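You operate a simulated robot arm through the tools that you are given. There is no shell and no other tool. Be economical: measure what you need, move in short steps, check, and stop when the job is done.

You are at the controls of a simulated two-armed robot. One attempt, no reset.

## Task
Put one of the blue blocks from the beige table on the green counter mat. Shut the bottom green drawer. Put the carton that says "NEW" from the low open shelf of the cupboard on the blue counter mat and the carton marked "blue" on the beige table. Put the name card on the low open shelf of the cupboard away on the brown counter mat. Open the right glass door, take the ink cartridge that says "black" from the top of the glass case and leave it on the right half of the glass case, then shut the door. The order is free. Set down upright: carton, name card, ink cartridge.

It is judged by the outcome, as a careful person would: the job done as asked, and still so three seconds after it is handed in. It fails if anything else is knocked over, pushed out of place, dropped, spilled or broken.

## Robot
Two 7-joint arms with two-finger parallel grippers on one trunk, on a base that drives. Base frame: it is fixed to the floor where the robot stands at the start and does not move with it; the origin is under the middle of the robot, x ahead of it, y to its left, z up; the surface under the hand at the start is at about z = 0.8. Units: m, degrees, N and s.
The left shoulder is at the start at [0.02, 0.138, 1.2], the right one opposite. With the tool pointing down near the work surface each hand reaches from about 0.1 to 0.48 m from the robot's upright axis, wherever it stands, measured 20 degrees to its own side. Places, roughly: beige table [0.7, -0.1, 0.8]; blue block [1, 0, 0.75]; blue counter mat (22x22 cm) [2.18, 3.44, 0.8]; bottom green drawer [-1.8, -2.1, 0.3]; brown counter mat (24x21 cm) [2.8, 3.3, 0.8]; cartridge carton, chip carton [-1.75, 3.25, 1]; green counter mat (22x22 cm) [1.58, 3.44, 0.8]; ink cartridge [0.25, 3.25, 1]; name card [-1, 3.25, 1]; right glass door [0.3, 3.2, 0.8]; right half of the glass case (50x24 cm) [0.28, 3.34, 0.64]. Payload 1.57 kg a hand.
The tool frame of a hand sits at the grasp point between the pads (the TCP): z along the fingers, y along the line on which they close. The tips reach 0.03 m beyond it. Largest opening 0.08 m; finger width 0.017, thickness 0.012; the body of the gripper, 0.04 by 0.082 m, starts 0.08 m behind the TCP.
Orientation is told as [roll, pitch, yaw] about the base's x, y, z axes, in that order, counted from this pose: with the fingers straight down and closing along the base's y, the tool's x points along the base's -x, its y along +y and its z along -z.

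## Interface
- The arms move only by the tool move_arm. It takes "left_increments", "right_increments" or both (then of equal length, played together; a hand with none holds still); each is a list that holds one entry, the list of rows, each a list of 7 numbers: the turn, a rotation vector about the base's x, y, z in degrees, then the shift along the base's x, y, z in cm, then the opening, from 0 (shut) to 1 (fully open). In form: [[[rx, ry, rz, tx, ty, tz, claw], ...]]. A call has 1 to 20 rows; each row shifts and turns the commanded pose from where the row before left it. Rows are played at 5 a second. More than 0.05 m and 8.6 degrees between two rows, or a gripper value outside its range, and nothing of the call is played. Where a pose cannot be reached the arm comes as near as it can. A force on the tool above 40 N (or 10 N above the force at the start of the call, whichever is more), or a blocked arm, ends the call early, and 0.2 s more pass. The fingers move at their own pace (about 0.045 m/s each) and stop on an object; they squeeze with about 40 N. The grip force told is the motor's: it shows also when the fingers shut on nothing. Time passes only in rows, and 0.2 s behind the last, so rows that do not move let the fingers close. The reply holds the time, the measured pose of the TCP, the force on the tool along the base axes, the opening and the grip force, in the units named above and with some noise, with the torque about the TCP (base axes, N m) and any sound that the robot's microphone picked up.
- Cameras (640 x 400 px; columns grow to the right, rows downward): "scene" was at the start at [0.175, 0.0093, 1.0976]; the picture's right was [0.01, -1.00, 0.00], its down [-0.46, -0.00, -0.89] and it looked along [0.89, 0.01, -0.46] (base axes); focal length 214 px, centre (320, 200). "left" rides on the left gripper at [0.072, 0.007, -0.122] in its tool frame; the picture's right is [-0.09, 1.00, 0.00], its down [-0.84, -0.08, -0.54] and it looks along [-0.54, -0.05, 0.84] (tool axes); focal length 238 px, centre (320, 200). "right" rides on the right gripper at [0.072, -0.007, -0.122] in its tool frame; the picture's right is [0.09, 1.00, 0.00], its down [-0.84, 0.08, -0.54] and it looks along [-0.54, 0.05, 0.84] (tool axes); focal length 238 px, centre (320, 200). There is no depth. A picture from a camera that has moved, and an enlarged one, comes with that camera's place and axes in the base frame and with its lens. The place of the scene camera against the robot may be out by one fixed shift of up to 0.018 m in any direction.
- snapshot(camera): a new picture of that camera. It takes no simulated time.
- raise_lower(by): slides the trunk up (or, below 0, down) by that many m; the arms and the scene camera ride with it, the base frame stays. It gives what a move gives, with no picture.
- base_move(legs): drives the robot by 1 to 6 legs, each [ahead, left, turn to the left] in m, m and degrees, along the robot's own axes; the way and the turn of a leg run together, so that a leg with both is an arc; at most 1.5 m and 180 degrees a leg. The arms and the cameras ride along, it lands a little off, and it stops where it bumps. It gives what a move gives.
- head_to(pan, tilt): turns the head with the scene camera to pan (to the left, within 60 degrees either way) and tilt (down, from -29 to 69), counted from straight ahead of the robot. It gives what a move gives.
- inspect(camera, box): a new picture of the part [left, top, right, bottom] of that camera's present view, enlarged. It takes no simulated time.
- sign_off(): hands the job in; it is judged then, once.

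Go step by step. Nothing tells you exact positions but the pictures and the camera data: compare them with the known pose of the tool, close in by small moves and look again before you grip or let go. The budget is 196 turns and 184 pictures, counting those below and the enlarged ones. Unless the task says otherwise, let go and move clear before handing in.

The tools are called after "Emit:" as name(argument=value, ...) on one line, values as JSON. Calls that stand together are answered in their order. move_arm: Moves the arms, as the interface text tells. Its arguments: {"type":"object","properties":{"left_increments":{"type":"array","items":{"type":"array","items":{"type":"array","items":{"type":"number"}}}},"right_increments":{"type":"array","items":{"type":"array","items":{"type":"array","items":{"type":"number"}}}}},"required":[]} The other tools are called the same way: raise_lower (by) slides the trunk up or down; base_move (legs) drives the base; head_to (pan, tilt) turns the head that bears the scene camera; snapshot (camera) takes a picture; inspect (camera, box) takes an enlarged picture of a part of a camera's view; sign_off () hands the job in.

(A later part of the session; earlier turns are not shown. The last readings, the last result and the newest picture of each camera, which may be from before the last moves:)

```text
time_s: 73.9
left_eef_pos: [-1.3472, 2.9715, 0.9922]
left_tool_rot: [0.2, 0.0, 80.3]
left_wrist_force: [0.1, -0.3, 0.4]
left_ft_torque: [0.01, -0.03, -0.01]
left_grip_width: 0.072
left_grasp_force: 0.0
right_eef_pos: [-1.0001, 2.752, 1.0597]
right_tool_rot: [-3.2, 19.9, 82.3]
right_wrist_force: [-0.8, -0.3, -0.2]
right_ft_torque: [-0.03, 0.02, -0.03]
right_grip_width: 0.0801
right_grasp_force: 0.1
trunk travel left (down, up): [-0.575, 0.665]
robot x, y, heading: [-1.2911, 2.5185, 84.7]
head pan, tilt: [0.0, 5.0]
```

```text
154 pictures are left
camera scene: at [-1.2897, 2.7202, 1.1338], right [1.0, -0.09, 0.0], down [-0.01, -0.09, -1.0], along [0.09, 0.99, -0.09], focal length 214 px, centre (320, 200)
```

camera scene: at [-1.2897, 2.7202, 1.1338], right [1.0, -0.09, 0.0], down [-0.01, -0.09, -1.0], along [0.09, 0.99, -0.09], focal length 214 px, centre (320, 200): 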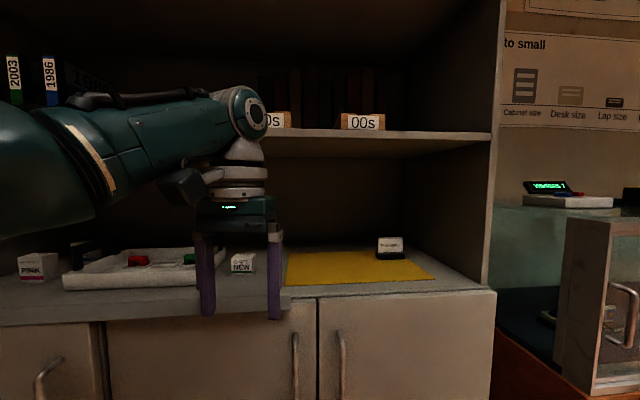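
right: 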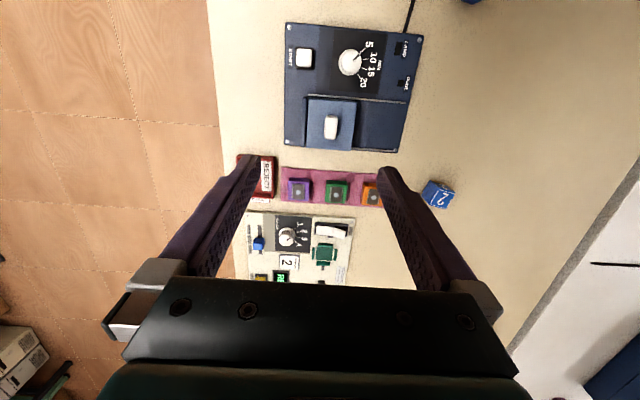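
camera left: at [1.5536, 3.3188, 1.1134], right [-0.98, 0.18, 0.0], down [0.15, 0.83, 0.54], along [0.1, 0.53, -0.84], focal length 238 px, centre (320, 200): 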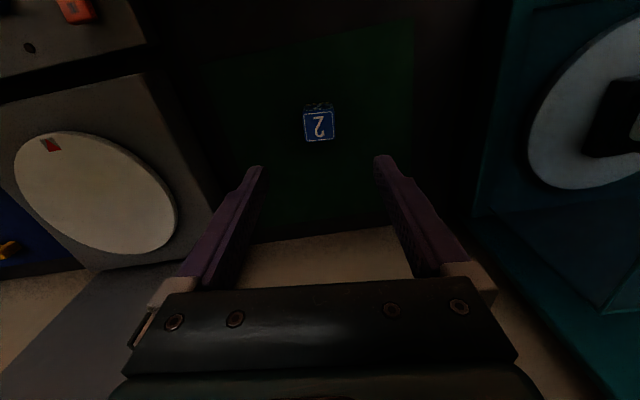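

I see "PINK", "NEW" cartons and the name card on the low shelf. I'll pull the left hand back out of view, straighten, and inspect the shelf.

Emit:
move_arm(left_increments=[[[0, 0, 0, -2, -4.5, 0, 0.9], [0, 0, 0, -2, -4.5, 0, 0.9], [0, 0, 0, -2, -4.5, 0, 0.9], [0, 0, 0, -2, -4.5, 0, 0.9], [0, 0, 0, -2, 0, -4.5, 0.9], [0, 0, 0, -2, 0, -4.5, 0.9]]])

Emit:
base_move(legs=[[-0.1, 0.15, 5]])

Emit:
snapshot(camera="scene")

Emit:
inspect(camera="scene", box=[0, 200, 320, 320])

Emit:
inspect(camera="scene", box=[280, 200, 600, 320])

```text
time_s: 75.3
left_eef_pos: [-1.4649, 2.7911, 0.9043]
left_tool_rot: [0.1, 0.0, 80.3]
left_wrist_force: [-0.2, -0.1, -0.6]
left_ft_torque: [-0.05, 0.01, -0.01]
left_grip_width: 0.0717
left_grasp_force: 0.0
right_eef_pos: [-1.0001, 2.7532, 1.0594]
right_tool_rot: [-3.2, 19.8, 82.3]
right_wrist_force: [0.6, -0.7, 0.6]
right_ft_torque: [-0.04, 0.02, 0.03]
right_grip_width: 0.0803
right_grasp_force: 0.1
trunk travel left (down, up): [-0.575, 0.665]
robot x, y, heading: [-1.2896, 2.5218, 84.6]
head pan, tilt: [0.0, 5.0]
```

```text
time_s: 76.8
left_eef_pos: [-1.6414, 2.6838, 0.9054]
left_tool_rot: [0.2, 0.0, 85.3]
left_wrist_force: [-0.8, 0.4, 0.1]
left_ft_torque: [0.03, 0.02, 0.02]
left_grip_width: 0.072
left_grasp_force: 0.0
right_eef_pos: [-1.1727, 2.6872, 1.0591]
right_tool_rot: [-3.3, 19.8, 87.3]
right_wrist_force: [0.2, -0.6, -0.4]
right_ft_torque: [0.03, -0.03, -0.02]
right_grip_width: 0.0799
right_grasp_force: 0.0
trunk travel left (down, up): [-0.575, 0.665]
robot x, y, heading: [-1.443, 2.43, 89.5]
head pan, tilt: [0.0, 5.0]
```

```text
153 pictures are left
camera scene: at [-1.4583, 2.6296, 1.1339], right [1.0, -0.01, 0.0], down [0.0, -0.09, -1.0], along [0.01, 1.0, -0.09], focal length 214 px, centre (320, 200)
```

scene: 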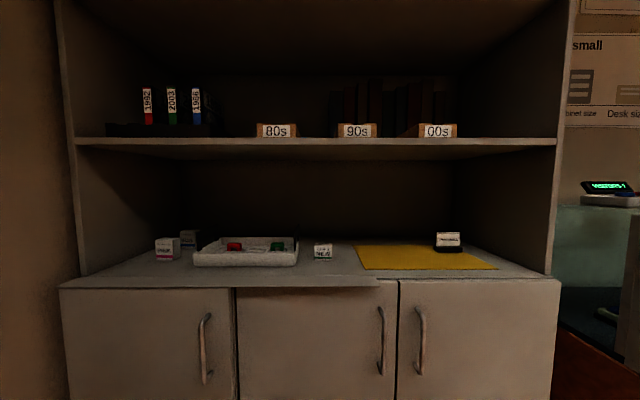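

```text
2.00 times, centred on (160, 260) of scene
camera zoom: at [-1.4583, 2.6296, 1.1339], right [1.0, -0.01, 0.0], down [0.0, -0.09, -1.0], along [0.01, 1.0, -0.09], focal length 429 px, centre (640, 80)
```

zoom: 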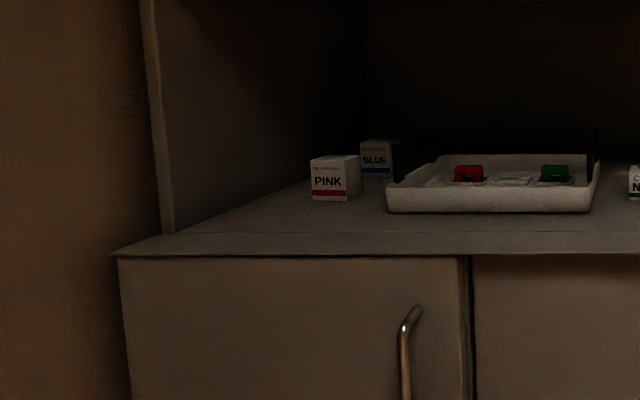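

```text
2.00 times, centred on (440, 260) of scene
camera zoom: at [-1.4583, 2.6296, 1.1339], right [1.0, -0.01, 0.0], down [0.0, -0.09, -1.0], along [0.01, 1.0, -0.09], focal length 429 px, centre (80, 80)
```

zoom: 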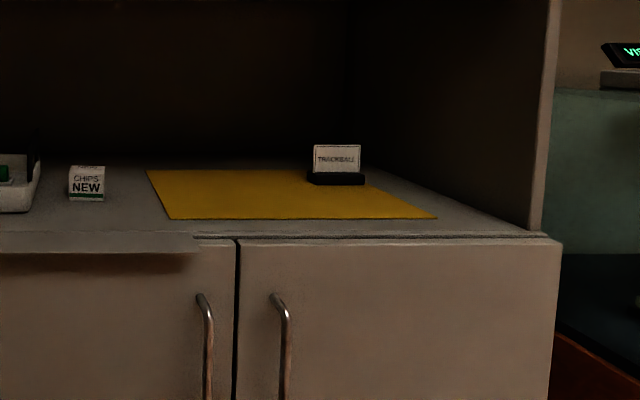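

Shelf contents: cartons PINK, BLUE (behind PINK), CHIPS NEW at about (-1.44, 3.28, 0.92), and the TRACKBALL name card at about (-1.03, 3.3). The shelf above means I must approach tilted forward, so I'll tilt both hands now in free space.

Emit:
move_arm(left_increments=[[[8, 0, 0, 0, 2, 1.5, 0.9], [8, 0, 0, 0, 2, 1.5, 0.9], [8, 0, 0, 0, 2, 1.5, 0.9], [8, 0, 0, 0, 2, 1.5, 0.9], [8, 0, 0, 0, 2, 1.5, 0.9], [8, 0, 0, 0, 2, 1.5, 0.9], [8, 0, 0, 0, 2, 1.5, 0.9], [0, 0, 0, 0, 0, 0, 0.9], [0, 0, 0, 0, 0, 0, 0.9]]], right_increments=[[[8, 0, 0, 0, 2.5, -0.5, 1], [8, 0, 0, 0, 2.5, -0.5, 1], [8, 0, 0, 0, 2.5, -0.5, 1], [8, 0, 0, 0, 2.5, -0.5, 1], [8, 0, 0, 0, 2.5, -0.5, 1], [8, 0, 0, 0, 2.5, -0.5, 1], [8, 0, 0, 0, 2.5, -0.5, 1], [8, 0, 0, 0, 2.5, -0.5, 1], [8, 0, 0, 0, 2.5, -0.5, 1]]])

Emit:
snapshot(camera="scene")

Emit:
snapshot(camera="left")

Emit:
snapshot(camera="right")

```text
time_s: 78.8
left_eef_pos: [-1.6402, 2.8219, 1.0106]
left_tool_rot: [7.0, -55.9, 81.7]
left_wrist_force: [0.7, 1.1, 0.6]
left_ft_torque: [-0.04, 0.01, -0.02]
left_grip_width: 0.0719
left_grasp_force: 0.1
right_eef_pos: [-1.1755, 2.9128, 1.0148]
right_tool_rot: [1.0, -52.1, 85.9]
right_wrist_force: [0.7, -0.2, -0.1]
right_ft_torque: [0.01, 0.0, -0.01]
right_grip_width: 0.0801
right_grasp_force: 0.0
trunk travel left (down, up): [-0.575, 0.665]
robot x, y, heading: [-1.4427, 2.4282, 90.0]
head pan, tilt: [0.0, 5.0]
```

```text
150 pictures are left
camera scene: at [-1.4583, 2.6297, 1.1339], right [1.0, -0.01, 0.0], down [0.0, -0.09, -1.0], along [0.01, 1.0, -0.09], focal length 214 px, centre (320, 200)
```

scene: 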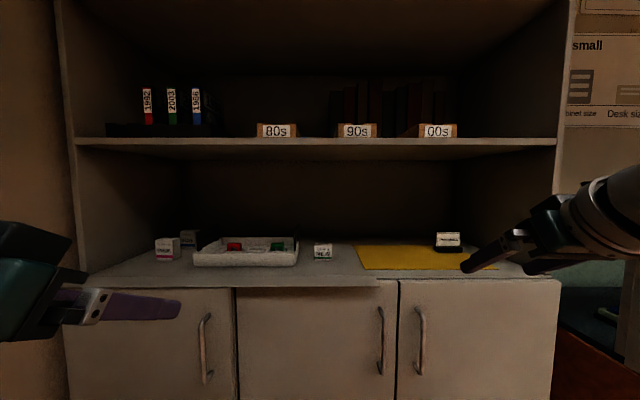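

```text
149 pictures are left
camera left: at [-1.6535, 2.6809, 1.0173], right [-0.98, 0.1, 0.14], down [0.15, 0.01, 0.99], along [0.09, 1.0, -0.03], focal length 238 px, centre (320, 200)
```

left: 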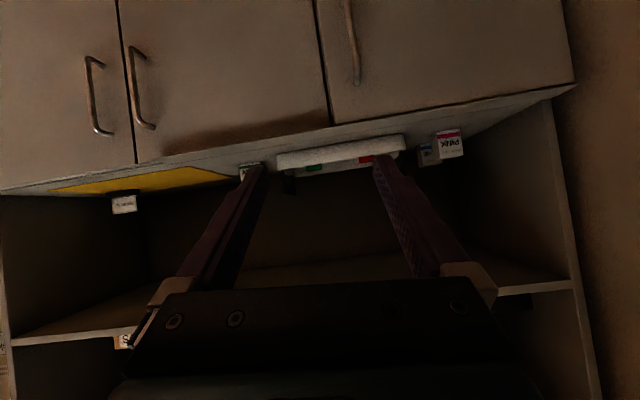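

```text
148 pictures are left
camera right: at [-1.1758, 2.7722, 1.0331], right [-1.0, 0.0, -0.06], down [-0.06, 0.09, 0.99], along [0.01, 1.0, -0.09], focal length 238 px, centre (320, 200)
```

right: 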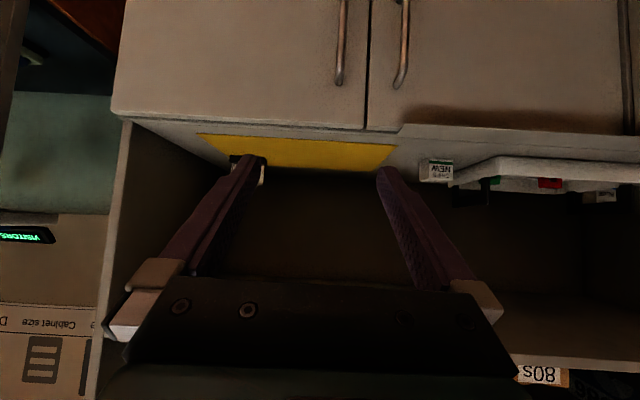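

Tilt works and hand cameras see the shelf level. NEW triangulates to about (-1.425, 3.285, 0.90). Fix small hand roll and drive closer.

Emit:
move_arm(left_increments=[[[0, -3.8, 2.6, 0, 0, 0, 0.9]]], right_increments=[[[2, -1.2, 2.3, 0, -3, 0, 1]]])

Emit:
base_move(legs=[[0.22, -0.15, 0]])

Emit:
snapshot(camera="left")

Emit:
snapshot(camera="right")

Emit:
snapshot(camera="scene")

```text
time_s: 79.2
left_eef_pos: [-1.6403, 2.8235, 1.0105]
left_tool_rot: [0.1, -56.0, 89.9]
left_wrist_force: [0.0, -0.4, 0.0]
left_ft_torque: [0.02, -0.01, -0.01]
left_grip_width: 0.0719
left_grasp_force: 0.1
right_eef_pos: [-1.1758, 2.8831, 1.0139]
right_tool_rot: [-0.9, -54.1, 89.8]
right_wrist_force: [-0.3, -0.7, 0.5]
right_ft_torque: [0.01, 0.01, 0.04]
right_grip_width: 0.08
right_grasp_force: 0.0
trunk travel left (down, up): [-0.575, 0.665]
robot x, y, heading: [-1.4427, 2.4307, 89.6]
head pan, tilt: [0.0, 5.0]
```

```text
time_s: 81.1
left_eef_pos: [-1.4848, 3.0434, 1.0101]
left_tool_rot: [0.1, -56.0, 89.6]
left_wrist_force: [-0.9, 0.0, 0.2]
left_ft_torque: [0.0, -0.02, 0.02]
left_grip_width: 0.0721
left_grasp_force: 0.0
right_eef_pos: [-1.0178, 3.1002, 1.0159]
right_tool_rot: [-1.0, -53.9, 89.4]
right_wrist_force: [0.4, 0.9, 0.0]
right_ft_torque: [0.0, 0.01, -0.01]
right_grip_width: 0.0798
right_grasp_force: 0.0
trunk travel left (down, up): [-0.575, 0.665]
robot x, y, heading: [-1.2867, 2.6499, 89.3]
head pan, tilt: [0.0, 5.0]
```

```text
147 pictures are left
camera left: at [-1.491, 2.9007, 1.0166], right [-1.0, 0.05, 0.08], down [0.08, 0.02, 1.0], along [0.05, 1.0, -0.02], focal length 238 px, centre (320, 200)
```

left: 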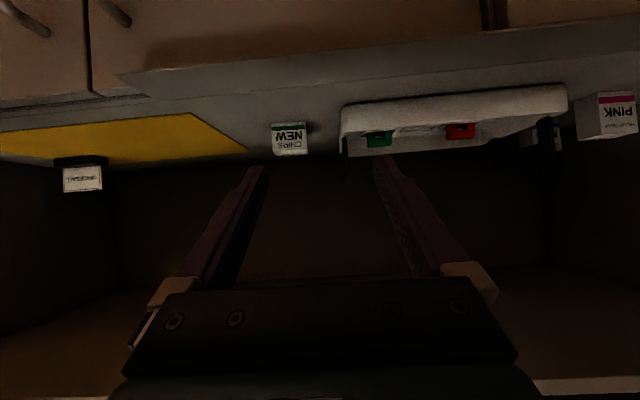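

```text
146 pictures are left
camera right: at [-1.0142, 2.9594, 1.0287], right [-1.0, -0.03, -0.08], down [-0.09, 0.05, 0.99], along [-0.03, 1.0, -0.06], focal length 238 px, centre (320, 200)
```

right: 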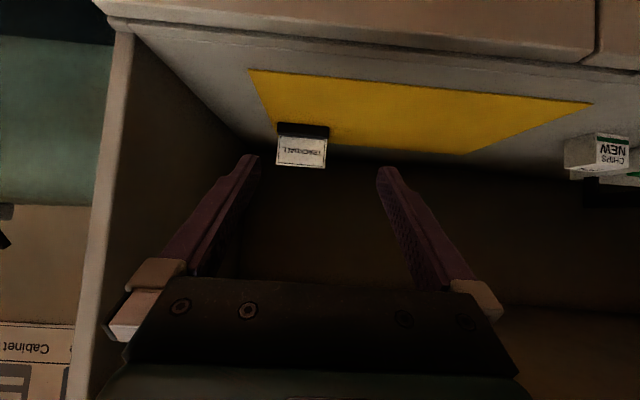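

```text
145 pictures are left
camera scene: at [-1.3016, 2.8479, 1.1339], right [1.0, -0.01, 0.0], down [0.0, -0.09, -1.0], along [0.01, 1.0, -0.09], focal length 214 px, centre (320, 200)
```

scene: 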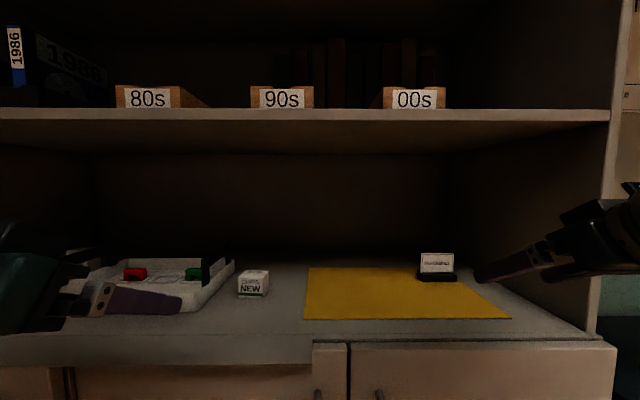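

NEW's front face is at (-1.428, 3.277), centre z ≈ 0.909. The name card is at about (-0.99, 3.355) and looks ~8 cm wide, so I need a closer look at its shape.

Emit:
inspect(camera="right", box=[250, 90, 410, 190])

Emit:
inspect(camera="scene", box=[380, 230, 500, 305])

Emit:
inspect(camera="left", box=[30, 130, 130, 210])

```text
4.00 times, centred on (330, 140) of right
camera zoom: at [-1.0142, 2.9594, 1.0287], right [-1.0, -0.03, -0.08], down [-0.09, 0.05, 0.99], along [-0.03, 1.0, -0.06], focal length 953 px, centre (280, 440)
```

zoom: 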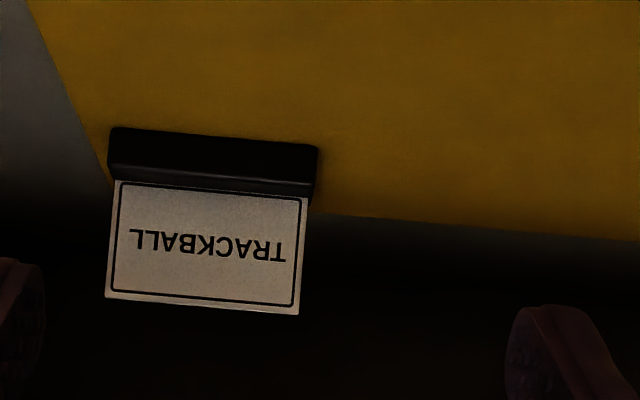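

```text
5.33 times, centred on (440, 268) of scene
camera zoom: at [-1.3016, 2.8479, 1.1339], right [1.0, -0.01, 0.0], down [0.0, -0.09, -1.0], along [0.01, 1.0, -0.09], focal length 1144 px, centre (-320, -160)
```

zoom: 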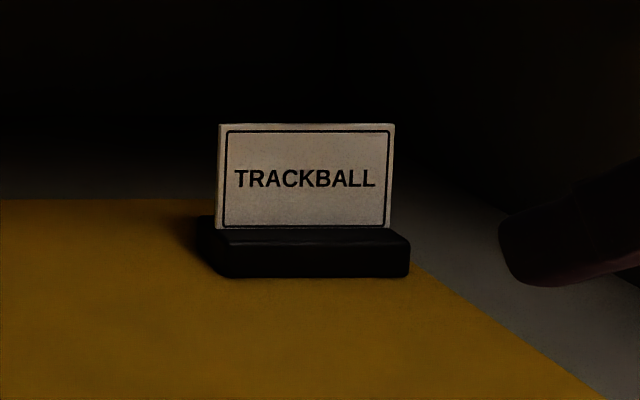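

```text
5.00 times, centred on (80, 170) of left
camera zoom: at [-1.491, 2.9007, 1.0166], right [-1.0, 0.05, 0.08], down [0.08, 0.02, 1.0], along [0.05, 1.0, -0.02], focal length 1192 px, centre (1520, 350)
```

zoom: 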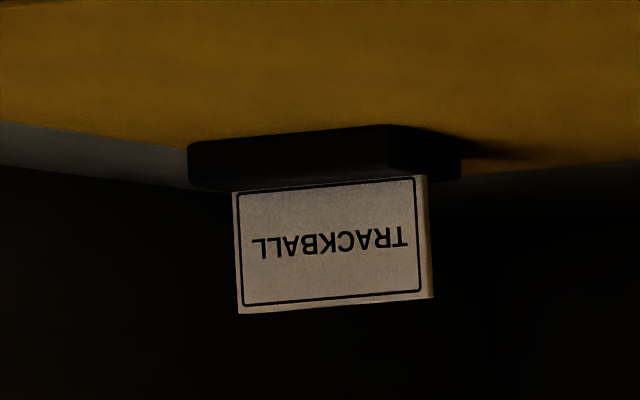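

The card is a thin upright panel (~7.8 cm wide) on a base, so I'll pinch its thickness from the side later. First NEW with the left hand: align in front of it.

Emit:
move_arm(left_increments=[[[0, 0, 0, 1.4, 3, -2, 1], [0, 0, 0, 1.4, 3, -2, 1], [0, 0, 0, 1.4, 3, -2, 1], [0, 0, 0, 1.4, 3, -2, 1]]])

Emit:
snapshot(camera="left")

Emit:
snapshot(camera="scene")

```text
time_s: 82.1
left_eef_pos: [-1.4261, 3.16, 0.9333]
left_tool_rot: [0.3, -56.0, 89.6]
left_wrist_force: [1.1, -0.1, 0.1]
left_ft_torque: [0.0, -0.02, 0.0]
left_grip_width: 0.0798
left_grasp_force: 0.0
right_eef_pos: [-1.0182, 3.1006, 1.0156]
right_tool_rot: [-1.0, -54.0, 89.5]
right_wrist_force: [0.3, 0.0, -0.4]
right_ft_torque: [0.03, 0.02, 0.03]
right_grip_width: 0.0796
right_grasp_force: 0.1
trunk travel left (down, up): [-0.575, 0.665]
robot x, y, heading: [-1.2884, 2.6503, 89.2]
head pan, tilt: [0.0, 5.0]
```

```text
141 pictures are left
camera left: at [-1.4341, 3.0187, 0.9389], right [-1.0, 0.06, 0.08], down [0.08, 0.02, 1.0], along [0.05, 1.0, -0.02], focal length 238 px, centre (320, 200)
```

left: 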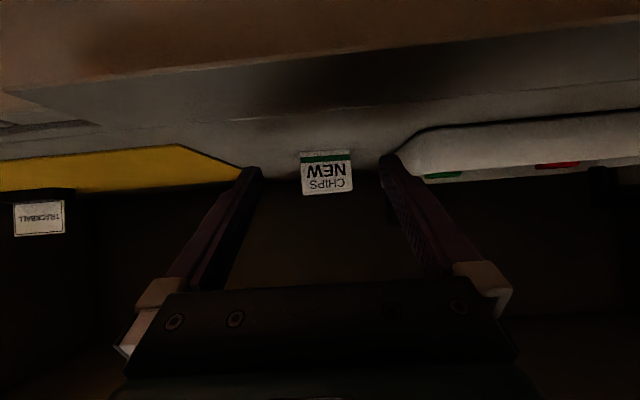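

```text
140 pictures are left
camera scene: at [-1.3014, 2.8479, 1.134], right [1.0, -0.01, 0.0], down [0.0, -0.09, -1.0], along [0.01, 1.0, -0.09], focal length 214 px, centre (320, 200)
```

scene: 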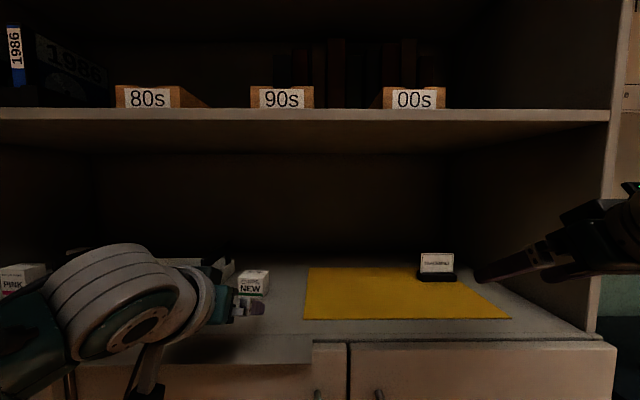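

Aligned: NEW face is 5.4 cm wide, centred at x ≈ -1.430. Slide forward around it and grip.

Emit:
move_arm(left_increments=[[[0, 0, 0, -0.4, 1, -1.9, 0.92], [0, 0, 0, 0, 4, 0, 0.92], [0, 0, 0, 0, 4, 0, 0.92], [0, 0, 0, 0, 4.3, 0, 0.92]]])

Emit:
snapshot(camera="left")

Emit:
inspect(camera="scene", box=[180, 220, 340, 320])

```text
time_s: 83.1
left_eef_pos: [-1.431, 3.267, 0.9115]
left_tool_rot: [0.1, -56.1, 89.6]
left_wrist_force: [-0.3, -0.7, -0.2]
left_ft_torque: [0.04, 0.01, -0.05]
left_grip_width: 0.0736
left_grasp_force: 0.1
left hand out of reach, approached as far as the arm can: row 4
right_eef_pos: [-1.0177, 3.0998, 1.0135]
right_tool_rot: [-0.9, -53.9, 89.4]
right_wrist_force: [-0.3, -0.1, -0.2]
right_ft_torque: [0.04, 0.01, -0.02]
right_grip_width: 0.0801
right_grasp_force: 0.1
trunk travel left (down, up): [-0.575, 0.665]
robot x, y, heading: [-1.2892, 2.65, 89.6]
head pan, tilt: [0.0, 5.0]
```

```text
139 pictures are left
camera left: at [-1.438, 3.1261, 0.9174], right [-1.0, 0.06, 0.08], down [0.08, 0.02, 1.0], along [0.05, 1.0, -0.02], focal length 238 px, centre (320, 200)
```

left: 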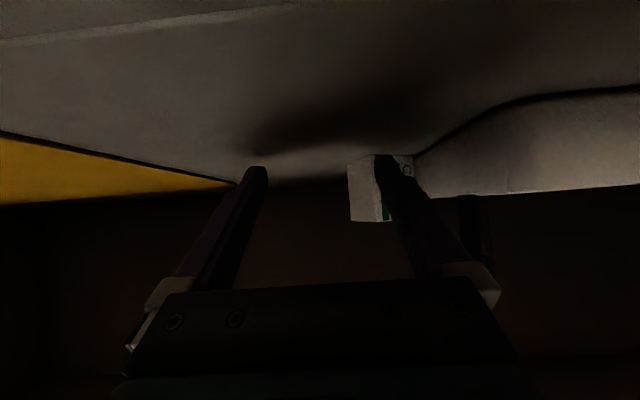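

```text
4.00 times, centred on (260, 270) of scene
camera zoom: at [-1.3021, 2.8464, 1.1335], right [1.0, -0.01, 0.0], down [0.0, -0.09, -1.0], along [0.01, 1.0, -0.09], focal length 858 px, centre (560, -80)
```

zoom: 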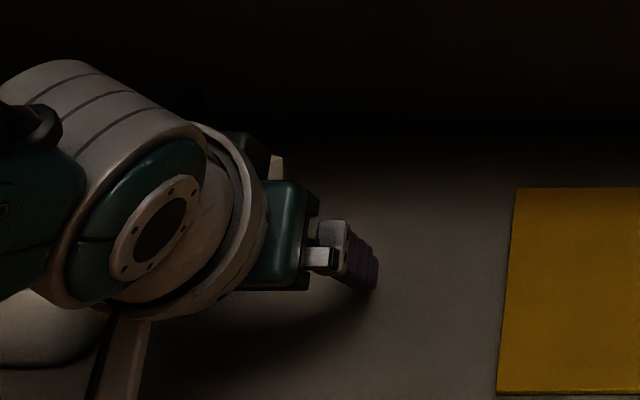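

The carton seems to have been turned and pushed toward the tray. I'll back straight out and look before doing anything else.

Emit:
move_arm(left_increments=[[[0, 0, 0, 0, -4, 0, 1], [0, 0, 0, 0, -4, 0, 1], [0, 0, 0, 0, -4, 1, 1]]])

Emit:
snapshot(camera="left")

Emit:
snapshot(camera="scene")

```text
time_s: 83.5
left_eef_pos: [-1.4362, 3.2518, 0.9054]
left_tool_rot: [0.1, -55.5, 90.3]
left_wrist_force: [-0.3, -6.1, 17.7]
left_ft_torque: [0.16, -0.7, -0.38]
left_grip_width: 0.0793
left_grasp_force: 0.1
right_eef_pos: [-1.0178, 3.0999, 1.0146]
right_tool_rot: [-0.8, -54.0, 89.3]
right_wrist_force: [0.1, -0.7, 0.1]
right_ft_torque: [0.01, 0.01, 0.01]
right_grip_width: 0.08
right_grasp_force: 0.2
trunk travel left (down, up): [-0.575, 0.665]
robot x, y, heading: [-1.2826, 2.6459, 89.3]
head pan, tilt: [0.0, 5.0]
stopped in row 1 (left hand): the force on the tool passed its limit at 52 N (the readings are from after the stop); the commanded pose is now the measured one
```

```text
137 pictures are left
camera left: at [-1.4418, 3.1103, 0.9127], right [-1.0, 0.05, 0.08], down [0.08, 0.03, 1.0], along [0.04, 1.0, -0.03], focal length 238 px, centre (320, 200)
```

left: 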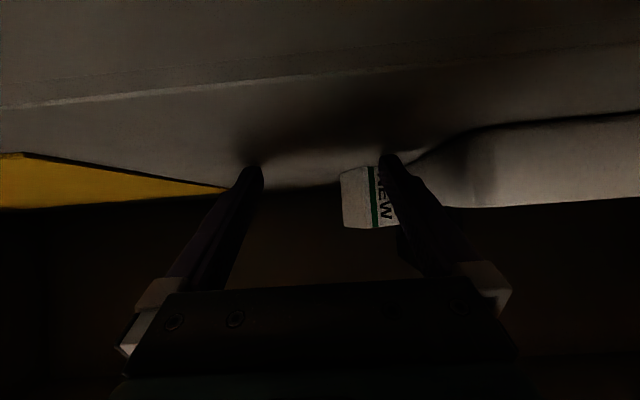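

```text
136 pictures are left
camera scene: at [-1.302, 2.8483, 1.1342], right [1.0, -0.01, 0.0], down [0.0, -0.09, -1.0], along [0.01, 1.0, -0.09], focal length 214 px, centre (320, 200)
```

scene: 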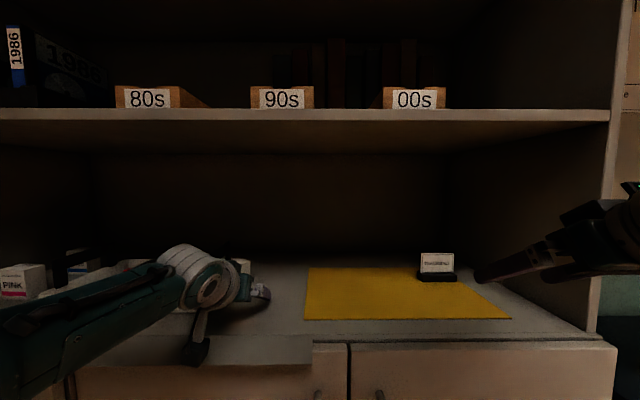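

The carton tipped onto its side when the arm went to its reach limit. Something of the arm touches the shelf; I'll lift gently and retreat slowly.

Emit:
move_arm(left_increments=[[[0, 0, 0, 0, 0, 1, 1], [0, 0, 0, 0, 0, 1, 1], [0, 0, 0, 0, -1, 1, 1]]])

Emit:
snapshot(camera="scene")

Emit:
snapshot(camera="left")

```text
time_s: 84.3
left_eef_pos: [-1.4342, 3.2395, 0.9296]
left_tool_rot: [0.3, -54.8, 90.2]
left_wrist_force: [0.0, 0.4, -0.5]
left_ft_torque: [-0.03, -0.02, -0.02]
left_grip_width: 0.0799
left_grasp_force: 0.1
right_eef_pos: [-1.0162, 3.0987, 1.0142]
right_tool_rot: [-1.0, -54.0, 89.4]
right_wrist_force: [0.3, 0.0, 0.5]
right_ft_torque: [0.01, 0.03, -0.02]
right_grip_width: 0.0797
right_grasp_force: 0.1
trunk travel left (down, up): [-0.575, 0.665]
robot x, y, heading: [-1.2858, 2.6467, 89.3]
head pan, tilt: [0.0, 5.0]
```

```text
135 pictures are left
camera scene: at [-1.3014, 2.8478, 1.1339], right [1.0, -0.01, 0.0], down [0.0, -0.09, -1.0], along [0.01, 1.0, -0.09], focal length 214 px, centre (320, 200)
```

scene: 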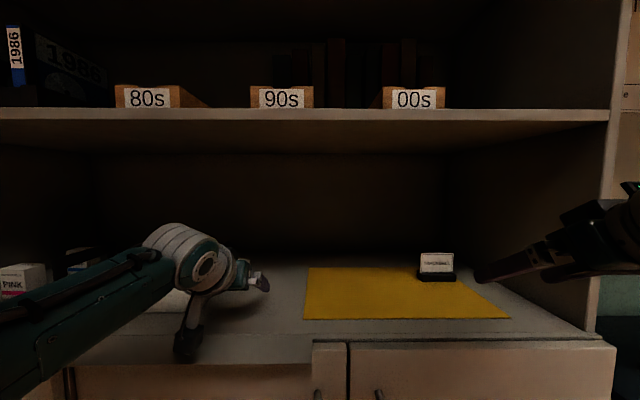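

```text
134 pictures are left
camera left: at [-1.4407, 3.0974, 0.9391], right [-1.0, 0.04, 0.08], down [0.08, 0.04, 1.0], along [0.04, 1.0, -0.05], focal length 238 px, centre (320, 200)
```

left: 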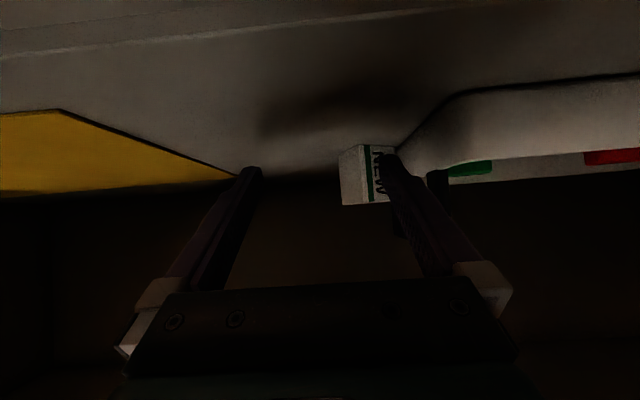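

Free. Retreat further and inspect the carton's state.

Emit:
move_arm(left_increments=[[[0, 0, 0, 0, -3, 1.5, 1], [0, 0, 0, 0, -3, 1.5, 1], [0, 0, 0, 0, -3, 1, 1], [0, 0, 0, -2, -3, 0, 1]]])

Emit:
snapshot(camera="left")

Emit:
snapshot(camera="scene")

Emit:
inspect(camera="scene", box=[150, 220, 310, 320])

```text
time_s: 85.3
left_eef_pos: [-1.4587, 3.1164, 0.9704]
left_tool_rot: [0.3, -54.9, 90.2]
left_wrist_force: [0.7, -0.6, -0.7]
left_ft_torque: [0.01, 0.02, -0.03]
left_grip_width: 0.0797
left_grasp_force: 0.1
right_eef_pos: [-1.0173, 3.0996, 1.0138]
right_tool_rot: [-1.0, -54.1, 89.4]
right_wrist_force: [0.5, 0.1, 0.0]
right_ft_torque: [0.01, 0.04, 0.02]
right_grip_width: 0.0799
right_grasp_force: 0.0
trunk travel left (down, up): [-0.575, 0.665]
robot x, y, heading: [-1.2883, 2.6482, 89.3]
head pan, tilt: [0.0, 5.0]
```

```text
133 pictures are left
camera left: at [-1.4643, 2.9745, 0.9806], right [-1.0, 0.04, 0.08], down [0.08, 0.04, 1.0], along [0.04, 1.0, -0.04], focal length 238 px, centre (320, 200)
```

left: 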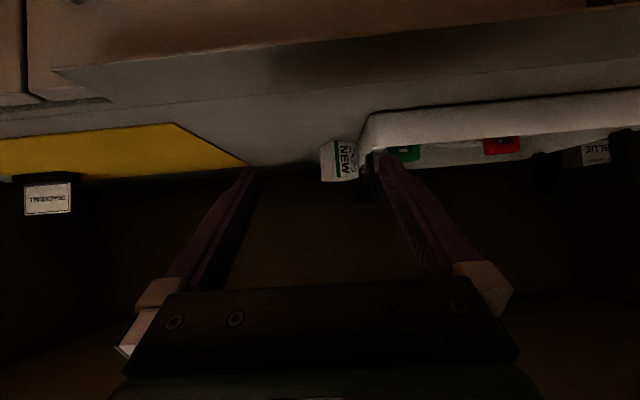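

```text
132 pictures are left
camera scene: at [-1.3016, 2.8476, 1.1339], right [1.0, -0.01, 0.0], down [0.0, -0.09, -1.0], along [0.01, 1.0, -0.09], focal length 214 px, centre (320, 200)
```

scene: 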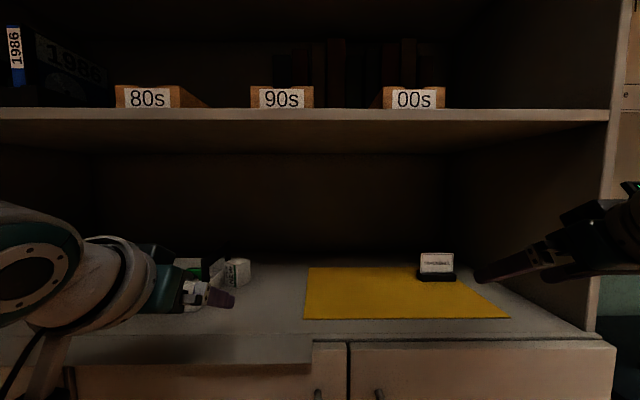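

```text
4.00 times, centred on (230, 270) of scene
camera zoom: at [-1.3016, 2.8476, 1.1339], right [1.0, -0.01, 0.0], down [0.0, -0.09, -1.0], along [0.01, 1.0, -0.09], focal length 858 px, centre (680, -80)
```

zoom: 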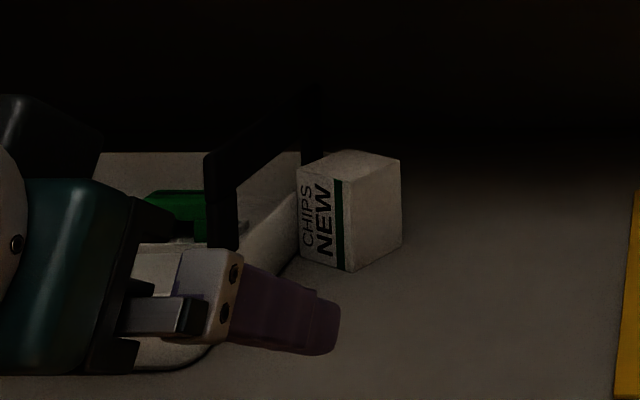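

The NEW carton now lies on its side next to the tray, turned about 30°. I'll recover: back up, turn the right hand to point left, and pick it from its free right side, then re-upright it in open space.

Emit:
base_move(legs=[[-0.15, 0, 0]])

Emit:
move_arm(left_increments=[[[0, 0, 0, -3, -3, 0, 1], [0, 0, 0, -3, -3, 0, 1], [0, 0, 0, -3, -1, 0, 1], [0, 0, 0, -3, 0, 0, 1], [0, 0, 0, 0, 0, 0, 1], [0, 0, 0, 0, 0, 0, 1], [0, 0, 0, 0, 0, 0, 1], [0, 0, 0, 0, 0, 0, 1]]], right_increments=[[[0, 0, 7.5, -3, 0, 0, 1], [0, 0, 7.5, -3, 0, 0, 1], [0, 0, 7.5, -3, 0, 0, 1], [0, 0, 7.5, -3, 0, 0, 1], [0, 0, 7.5, -3, 0, 0, 1], [0, 0, 7.5, -3, 0, 0, 1], [0, 0, 7.5, -3, 0, 0, 1], [0, 0, 7.5, -3, 0, 0, 1]]])

Emit:
snapshot(camera="right")

Emit:
snapshot(camera="scene")

```text
time_s: 86.6
left_eef_pos: [-1.4578, 2.9702, 0.9701]
left_tool_rot: [0.4, -54.8, 90.1]
left_wrist_force: [0.2, 0.0, 0.2]
left_ft_torque: [0.0, 0.02, -0.02]
left_grip_width: 0.0803
left_grasp_force: 0.0
right_eef_pos: [-1.0179, 2.9521, 1.0136]
right_tool_rot: [-1.0, -54.0, 89.3]
right_wrist_force: [0.2, 0.4, -0.5]
right_ft_torque: [0.04, -0.01, 0.0]
right_grip_width: 0.08
right_grasp_force: 0.1
trunk travel left (down, up): [-0.575, 0.665]
robot x, y, heading: [-1.2891, 2.4993, 89.3]
head pan, tilt: [0.0, 5.0]
```

```text
time_s: 88.6
left_eef_pos: [-1.5798, 2.9, 0.9718]
left_tool_rot: [0.5, -54.7, 90.1]
left_wrist_force: [-1.0, 0.8, 0.5]
left_ft_torque: [-0.01, -0.02, -0.04]
left_grip_width: 0.0798
left_grasp_force: 0.1
right_eef_pos: [-1.265, 2.9332, 0.9714]
right_tool_rot: [9.5, -53.8, 137.0]
right_wrist_force: [-0.4, 0.7, 0.8]
right_ft_torque: [-0.03, -0.02, 0.03]
right_grip_width: 0.0798
right_grasp_force: 0.1
right hand out of reach, approached as far as the arm can: row 8
trunk travel left (down, up): [-0.575, 0.665]
robot x, y, heading: [-1.2892, 2.4991, 89.6]
head pan, tilt: [0.0, 5.0]
stopped in row 8 (right hand): the arm was blocked; the commanded pose is now the measured one
```

```text
130 pictures are left
camera right: at [-1.1455, 2.858, 0.9843], right [-0.53, -0.85, 0.02], down [-0.03, 0.05, 1.0], along [-0.85, 0.53, -0.05], focal length 238 px, centre (320, 200)
```

right: 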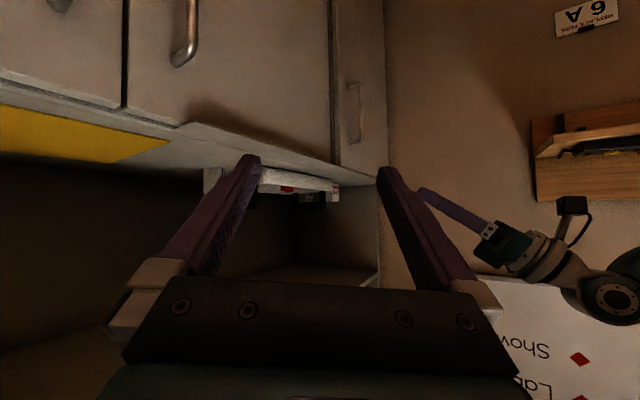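

```text
129 pictures are left
camera scene: at [-1.3028, 2.7003, 1.134], right [1.0, -0.01, 0.0], down [0.0, -0.09, -1.0], along [0.01, 1.0, -0.09], focal length 214 px, centre (320, 200)
```

scene: 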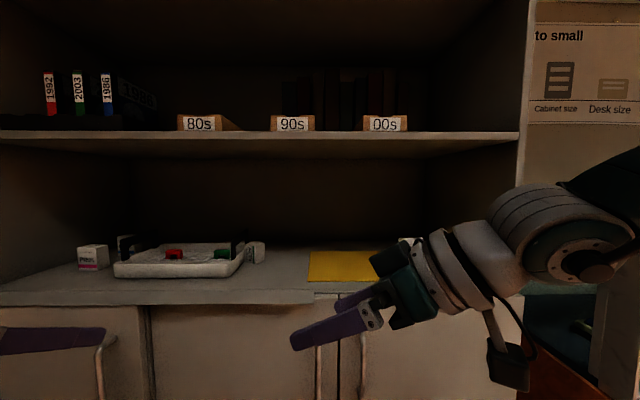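

Emit:
inspect(camera="scene", box=[200, 220, 320, 295])

Emit:
inspect(camera="right", box=[180, 140, 360, 230])

Emit:
inspect(camera="left", box=[160, 100, 480, 220])

```text
5.33 times, centred on (260, 258) of scene
camera zoom: at [-1.3028, 2.7003, 1.134], right [1.0, -0.01, 0.0], down [0.0, -0.09, -1.0], along [0.01, 1.0, -0.09], focal length 1144 px, centre (640, -107)
```

zoom: 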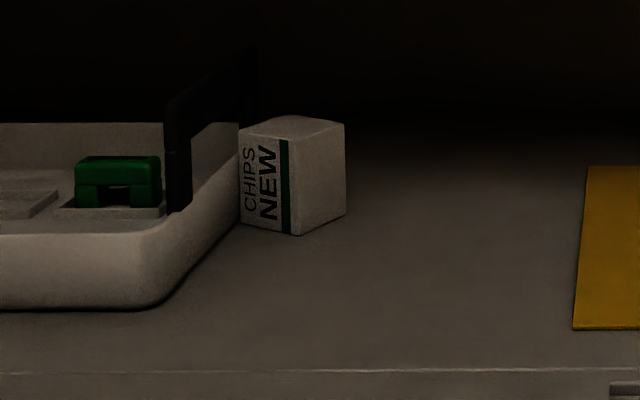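

```text
3.56 times, centred on (270, 185) of right
camera zoom: at [-1.1455, 2.858, 0.9843], right [-0.53, -0.85, 0.02], down [-0.03, 0.05, 1.0], along [-0.85, 0.53, -0.05], focal length 848 px, centre (498, 253)
```

zoom: 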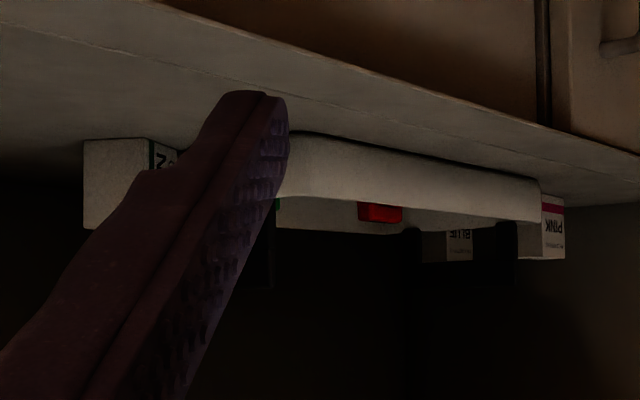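

```text
2.00 times, centred on (320, 160) of left
camera zoom: at [-1.5856, 2.7587, 0.9819], right [-1.0, 0.05, 0.08], down [0.08, 0.04, 1.0], along [0.04, 1.0, -0.04], focal length 477 px, centre (320, 280)
```

zoom: 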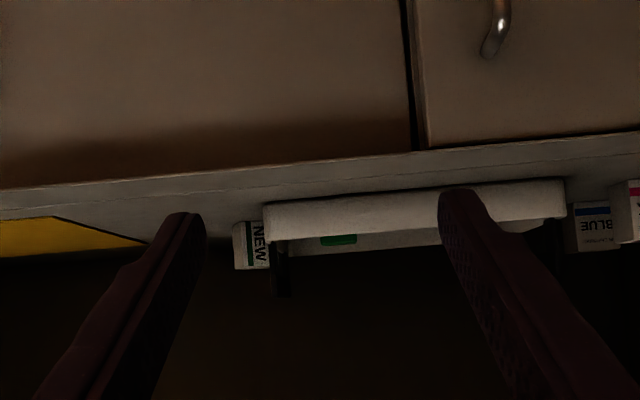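

The carton is now around (-1.48, 3.345), yawed ~25°. I'll tuck the left hand, then set the right arm more open by placing the robot further left and closer.

Emit:
move_arm(left_increments=[[[-8, 0, 0, 0, -3, 1.5, 1], [-8, 0, 0, 0, -3, 1.5, 1], [-8, 0, 0, 0, -3, 1.5, 1], [-8, 0, 0, 0, -3, 1.5, 1], [-8, 0, 0, 0, -3, 1.5, 1], [-8, 0, 0, 0, -3, 1.5, 1]]], right_increments=[[[0, 0, 0, 3, 0, 1, 1], [0, 0, 0, 3, 0, 1, 1], [0, 0, 0, 3, 0, 1, 1], [0, 0, 4, 3, 0, 1, 1], [0, 0, 4, 0, 0, 0, 1], [0, 0, 4, 0, 0, 0, 1]]])

Emit:
base_move(legs=[[0.1, 0.22, 0]])

Emit:
snapshot(camera="scene")

Emit:
snapshot(camera="right")

```text
time_s: 89.2
left_eef_pos: [-1.5782, 2.8521, 0.9956]
left_tool_rot: [0.4, -42.1, 90.2]
left_wrist_force: [0.4, 0.9, 0.3]
left_ft_torque: [-0.02, -0.02, 0.02]
left_grip_width: 0.0801
left_grasp_force: 0.0
right_eef_pos: [-1.2166, 2.878, 0.9091]
right_tool_rot: [21.4, -45.1, 127.5]
right_wrist_force: [-0.3, -0.2, 0.8]
right_ft_torque: [-0.01, -0.01, -0.02]
right_grip_width: 0.0801
right_grasp_force: 0.0
trunk travel left (down, up): [-0.575, 0.665]
robot x, y, heading: [-1.2892, 2.5028, 89.0]
head pan, tilt: [0.0, 5.0]
stopped in row 2 (right hand): the arm was blocked; the commanded pose is now the measured one
```

```text
time_s: 91.0
left_eef_pos: [-1.7903, 2.9552, 0.9953]
left_tool_rot: [0.4, -42.1, 90.3]
left_wrist_force: [-0.3, 0.9, -0.1]
left_ft_torque: [0.0, -0.02, -0.01]
left_grip_width: 0.08
left_grasp_force: 0.1
right_eef_pos: [-1.4272, 2.9849, 0.9098]
right_tool_rot: [21.4, -45.1, 127.8]
right_wrist_force: [-0.3, 0.5, -1.2]
right_ft_torque: [0.02, 0.02, 0.0]
right_grip_width: 0.08
right_grasp_force: 0.1
trunk travel left (down, up): [-0.575, 0.665]
robot x, y, heading: [-1.498, 2.6039, 89.6]
head pan, tilt: [0.0, 5.0]
```

```text
125 pictures are left
camera scene: at [-1.5138, 2.8044, 1.1339], right [1.0, -0.01, 0.0], down [0.0, -0.09, -1.0], along [0.01, 1.0, -0.09], focal length 214 px, centre (320, 200)
```

scene: 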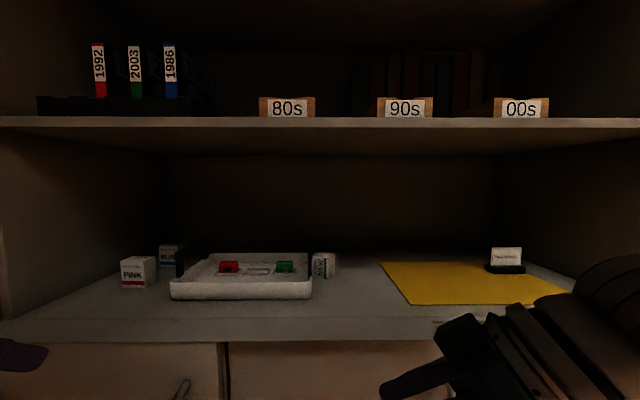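

```text
124 pictures are left
camera right: at [-1.3086, 2.9125, 0.9377], right [-0.53, -0.82, 0.19], down [-0.03, 0.24, 0.97], along [-0.84, 0.51, -0.16], focal length 238 px, centre (320, 200)
```

right: 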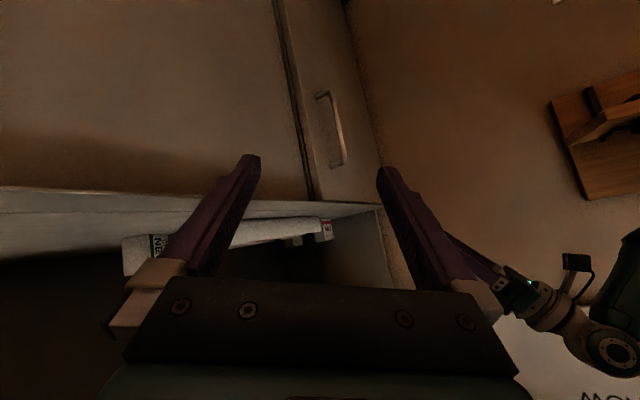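

The right arm is cramped there. Let me zoom on the carton and tray from this centred view before choosing another way.

Emit:
inspect(camera="scene", box=[270, 230, 370, 292])

Emit:
inspect(camera="scene", box=[100, 225, 260, 325])

```text
6.40 times, centred on (320, 261) of scene
camera zoom: at [-1.5138, 2.8044, 1.1339], right [1.0, -0.01, 0.0], down [0.0, -0.09, -1.0], along [0.01, 1.0, -0.09], focal length 1373 px, centre (320, -190)
```

zoom: 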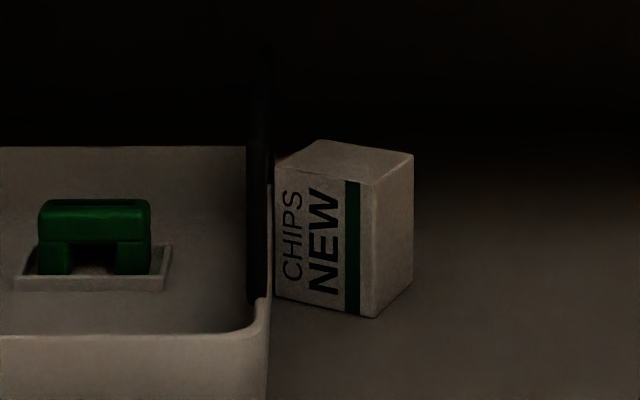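

```text
4.00 times, centred on (180, 275) of scene
camera zoom: at [-1.5138, 2.8044, 1.1339], right [1.0, -0.01, 0.0], down [0.0, -0.09, -1.0], along [0.01, 1.0, -0.09], focal length 858 px, centre (880, -100)
```

zoom: 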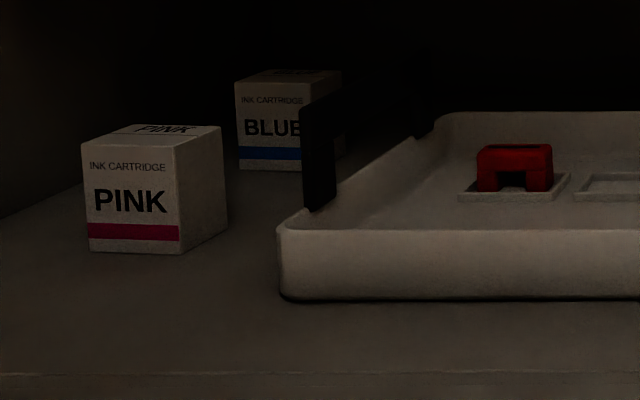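

The tray has side handles and the carton's corner is against it. Plan: rake the carton forward and right, away from the tray, with the closed left fingertips from behind, then regrasp. First, reset the right arm and reposition.

Emit:
move_arm(right_increments=[[[0, 0, -7, 2, 0, 1, 1], [0, 0, -7, 2, 0, 1, 1], [0, 0, -7, 2, 0, 1, 1], [0, 0, -7, 2, 0, 1, 1], [0, 0, -7, 2, 0, 1, 1]]])

Emit:
snapshot(camera="scene")

```text
time_s: 92.2
left_eef_pos: [-1.791, 2.9537, 0.9951]
left_tool_rot: [0.2, -42.0, 90.3]
left_wrist_force: [0.2, 0.1, -0.1]
left_ft_torque: [0.02, 0.0, -0.02]
left_grip_width: 0.0799
left_grasp_force: 0.1
right_eef_pos: [-1.3287, 2.9846, 0.9608]
right_tool_rot: [21.3, -45.1, 92.7]
right_wrist_force: [0.4, 0.7, 0.2]
right_ft_torque: [-0.03, -0.02, 0.01]
right_grip_width: 0.0798
right_grasp_force: 0.1
trunk travel left (down, up): [-0.575, 0.665]
robot x, y, heading: [-1.5009, 2.6029, 89.3]
head pan, tilt: [0.0, 5.0]
```

```text
121 pictures are left
camera scene: at [-1.5136, 2.8043, 1.1339], right [1.0, -0.01, 0.0], down [0.0, -0.09, -1.0], along [0.01, 1.0, -0.09], focal length 214 px, centre (320, 200)
```

scene: 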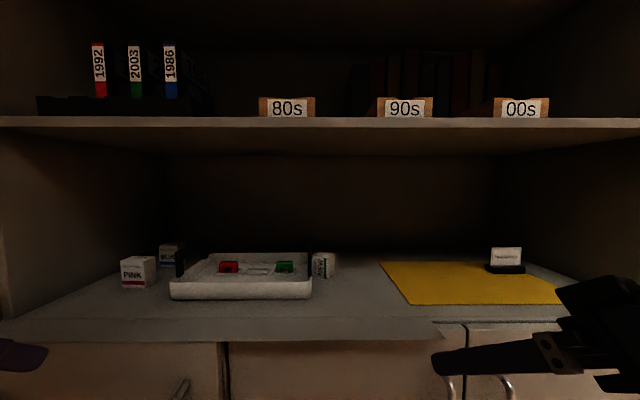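

Emit:
move_arm(left_increments=[[[5, 0, 0, 0, 0, 1, 0], [5, 0, 0, 0, 0, 1, 0], [0, 0, 0, 0, 0, 0, 0]]], right_increments=[[[0, -5, -5, 1, -3, 3, 1], [0, -5, -5, 1, -3, 3, 1], [0, -5, -5, 1, -3, 3, 1]]])

Emit:
base_move(legs=[[0.12, -0.18, 0.6]])

Emit:
snapshot(camera="scene")

Emit:
snapshot(camera="left")

```text
time_s: 93.0
left_eef_pos: [-1.791, 2.955, 1.0166]
left_tool_rot: [0.2, -52.3, 90.5]
left_wrist_force: [-0.2, 0.0, -0.1]
left_ft_torque: [0.0, 0.0, 0.0]
left_grip_width: 0.0098
left_grasp_force: 0.5
right_eef_pos: [-1.2811, 2.9594, 1.042]
right_tool_rot: [0.3, -44.3, 92.7]
right_wrist_force: [-0.1, -0.3, 0.3]
right_ft_torque: [-0.01, -0.03, -0.02]
right_grip_width: 0.08
right_grasp_force: 0.0
right hand out of reach, approached as far as the arm can: row 2, 3
trunk travel left (down, up): [-0.575, 0.665]
robot x, y, heading: [-1.4986, 2.6068, 89.5]
head pan, tilt: [0.0, 5.0]
```

```text
time_s: 94.6
left_eef_pos: [-1.6143, 3.0733, 1.0153]
left_tool_rot: [0.2, -52.1, 90.9]
left_wrist_force: [0.2, -1.0, 1.0]
left_ft_torque: [0.01, 0.01, 0.02]
left_grip_width: 0.0002
left_grasp_force: 21.4
right_eef_pos: [-1.1058, 3.0836, 1.0415]
right_tool_rot: [0.4, -44.3, 93.4]
right_wrist_force: [0.3, 0.4, 0.2]
right_ft_torque: [0.0, 0.02, -0.01]
right_grip_width: 0.0799
right_grasp_force: 0.0
trunk travel left (down, up): [-0.575, 0.665]
robot x, y, heading: [-1.3197, 2.7249, 89.7]
head pan, tilt: [0.0, 5.0]
```

```text
120 pictures are left
camera scene: at [-1.3344, 2.9254, 1.1339], right [1.0, 0.0, 0.0], down [0.0, -0.09, -1.0], along [0.0, 1.0, -0.09], focal length 214 px, centre (320, 200)
```

scene: 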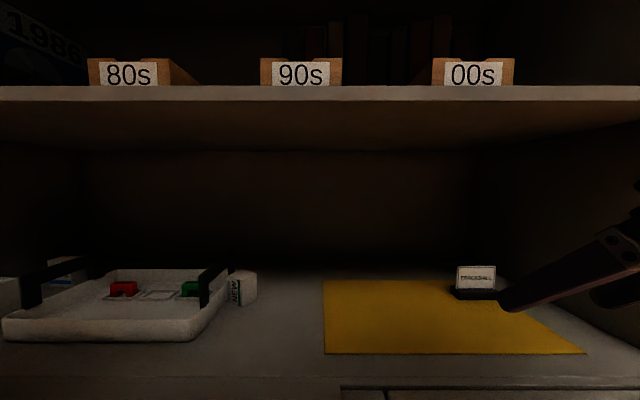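

```text
119 pictures are left
camera left: at [-1.6178, 2.9317, 1.0313], right [-1.0, 0.04, 0.08], down [0.08, 0.09, 0.99], along [0.03, 1.0, -0.09], focal length 238 px, centre (320, 200)
```

left: 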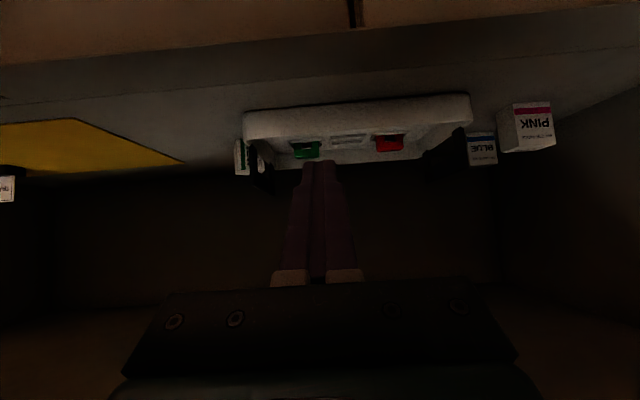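

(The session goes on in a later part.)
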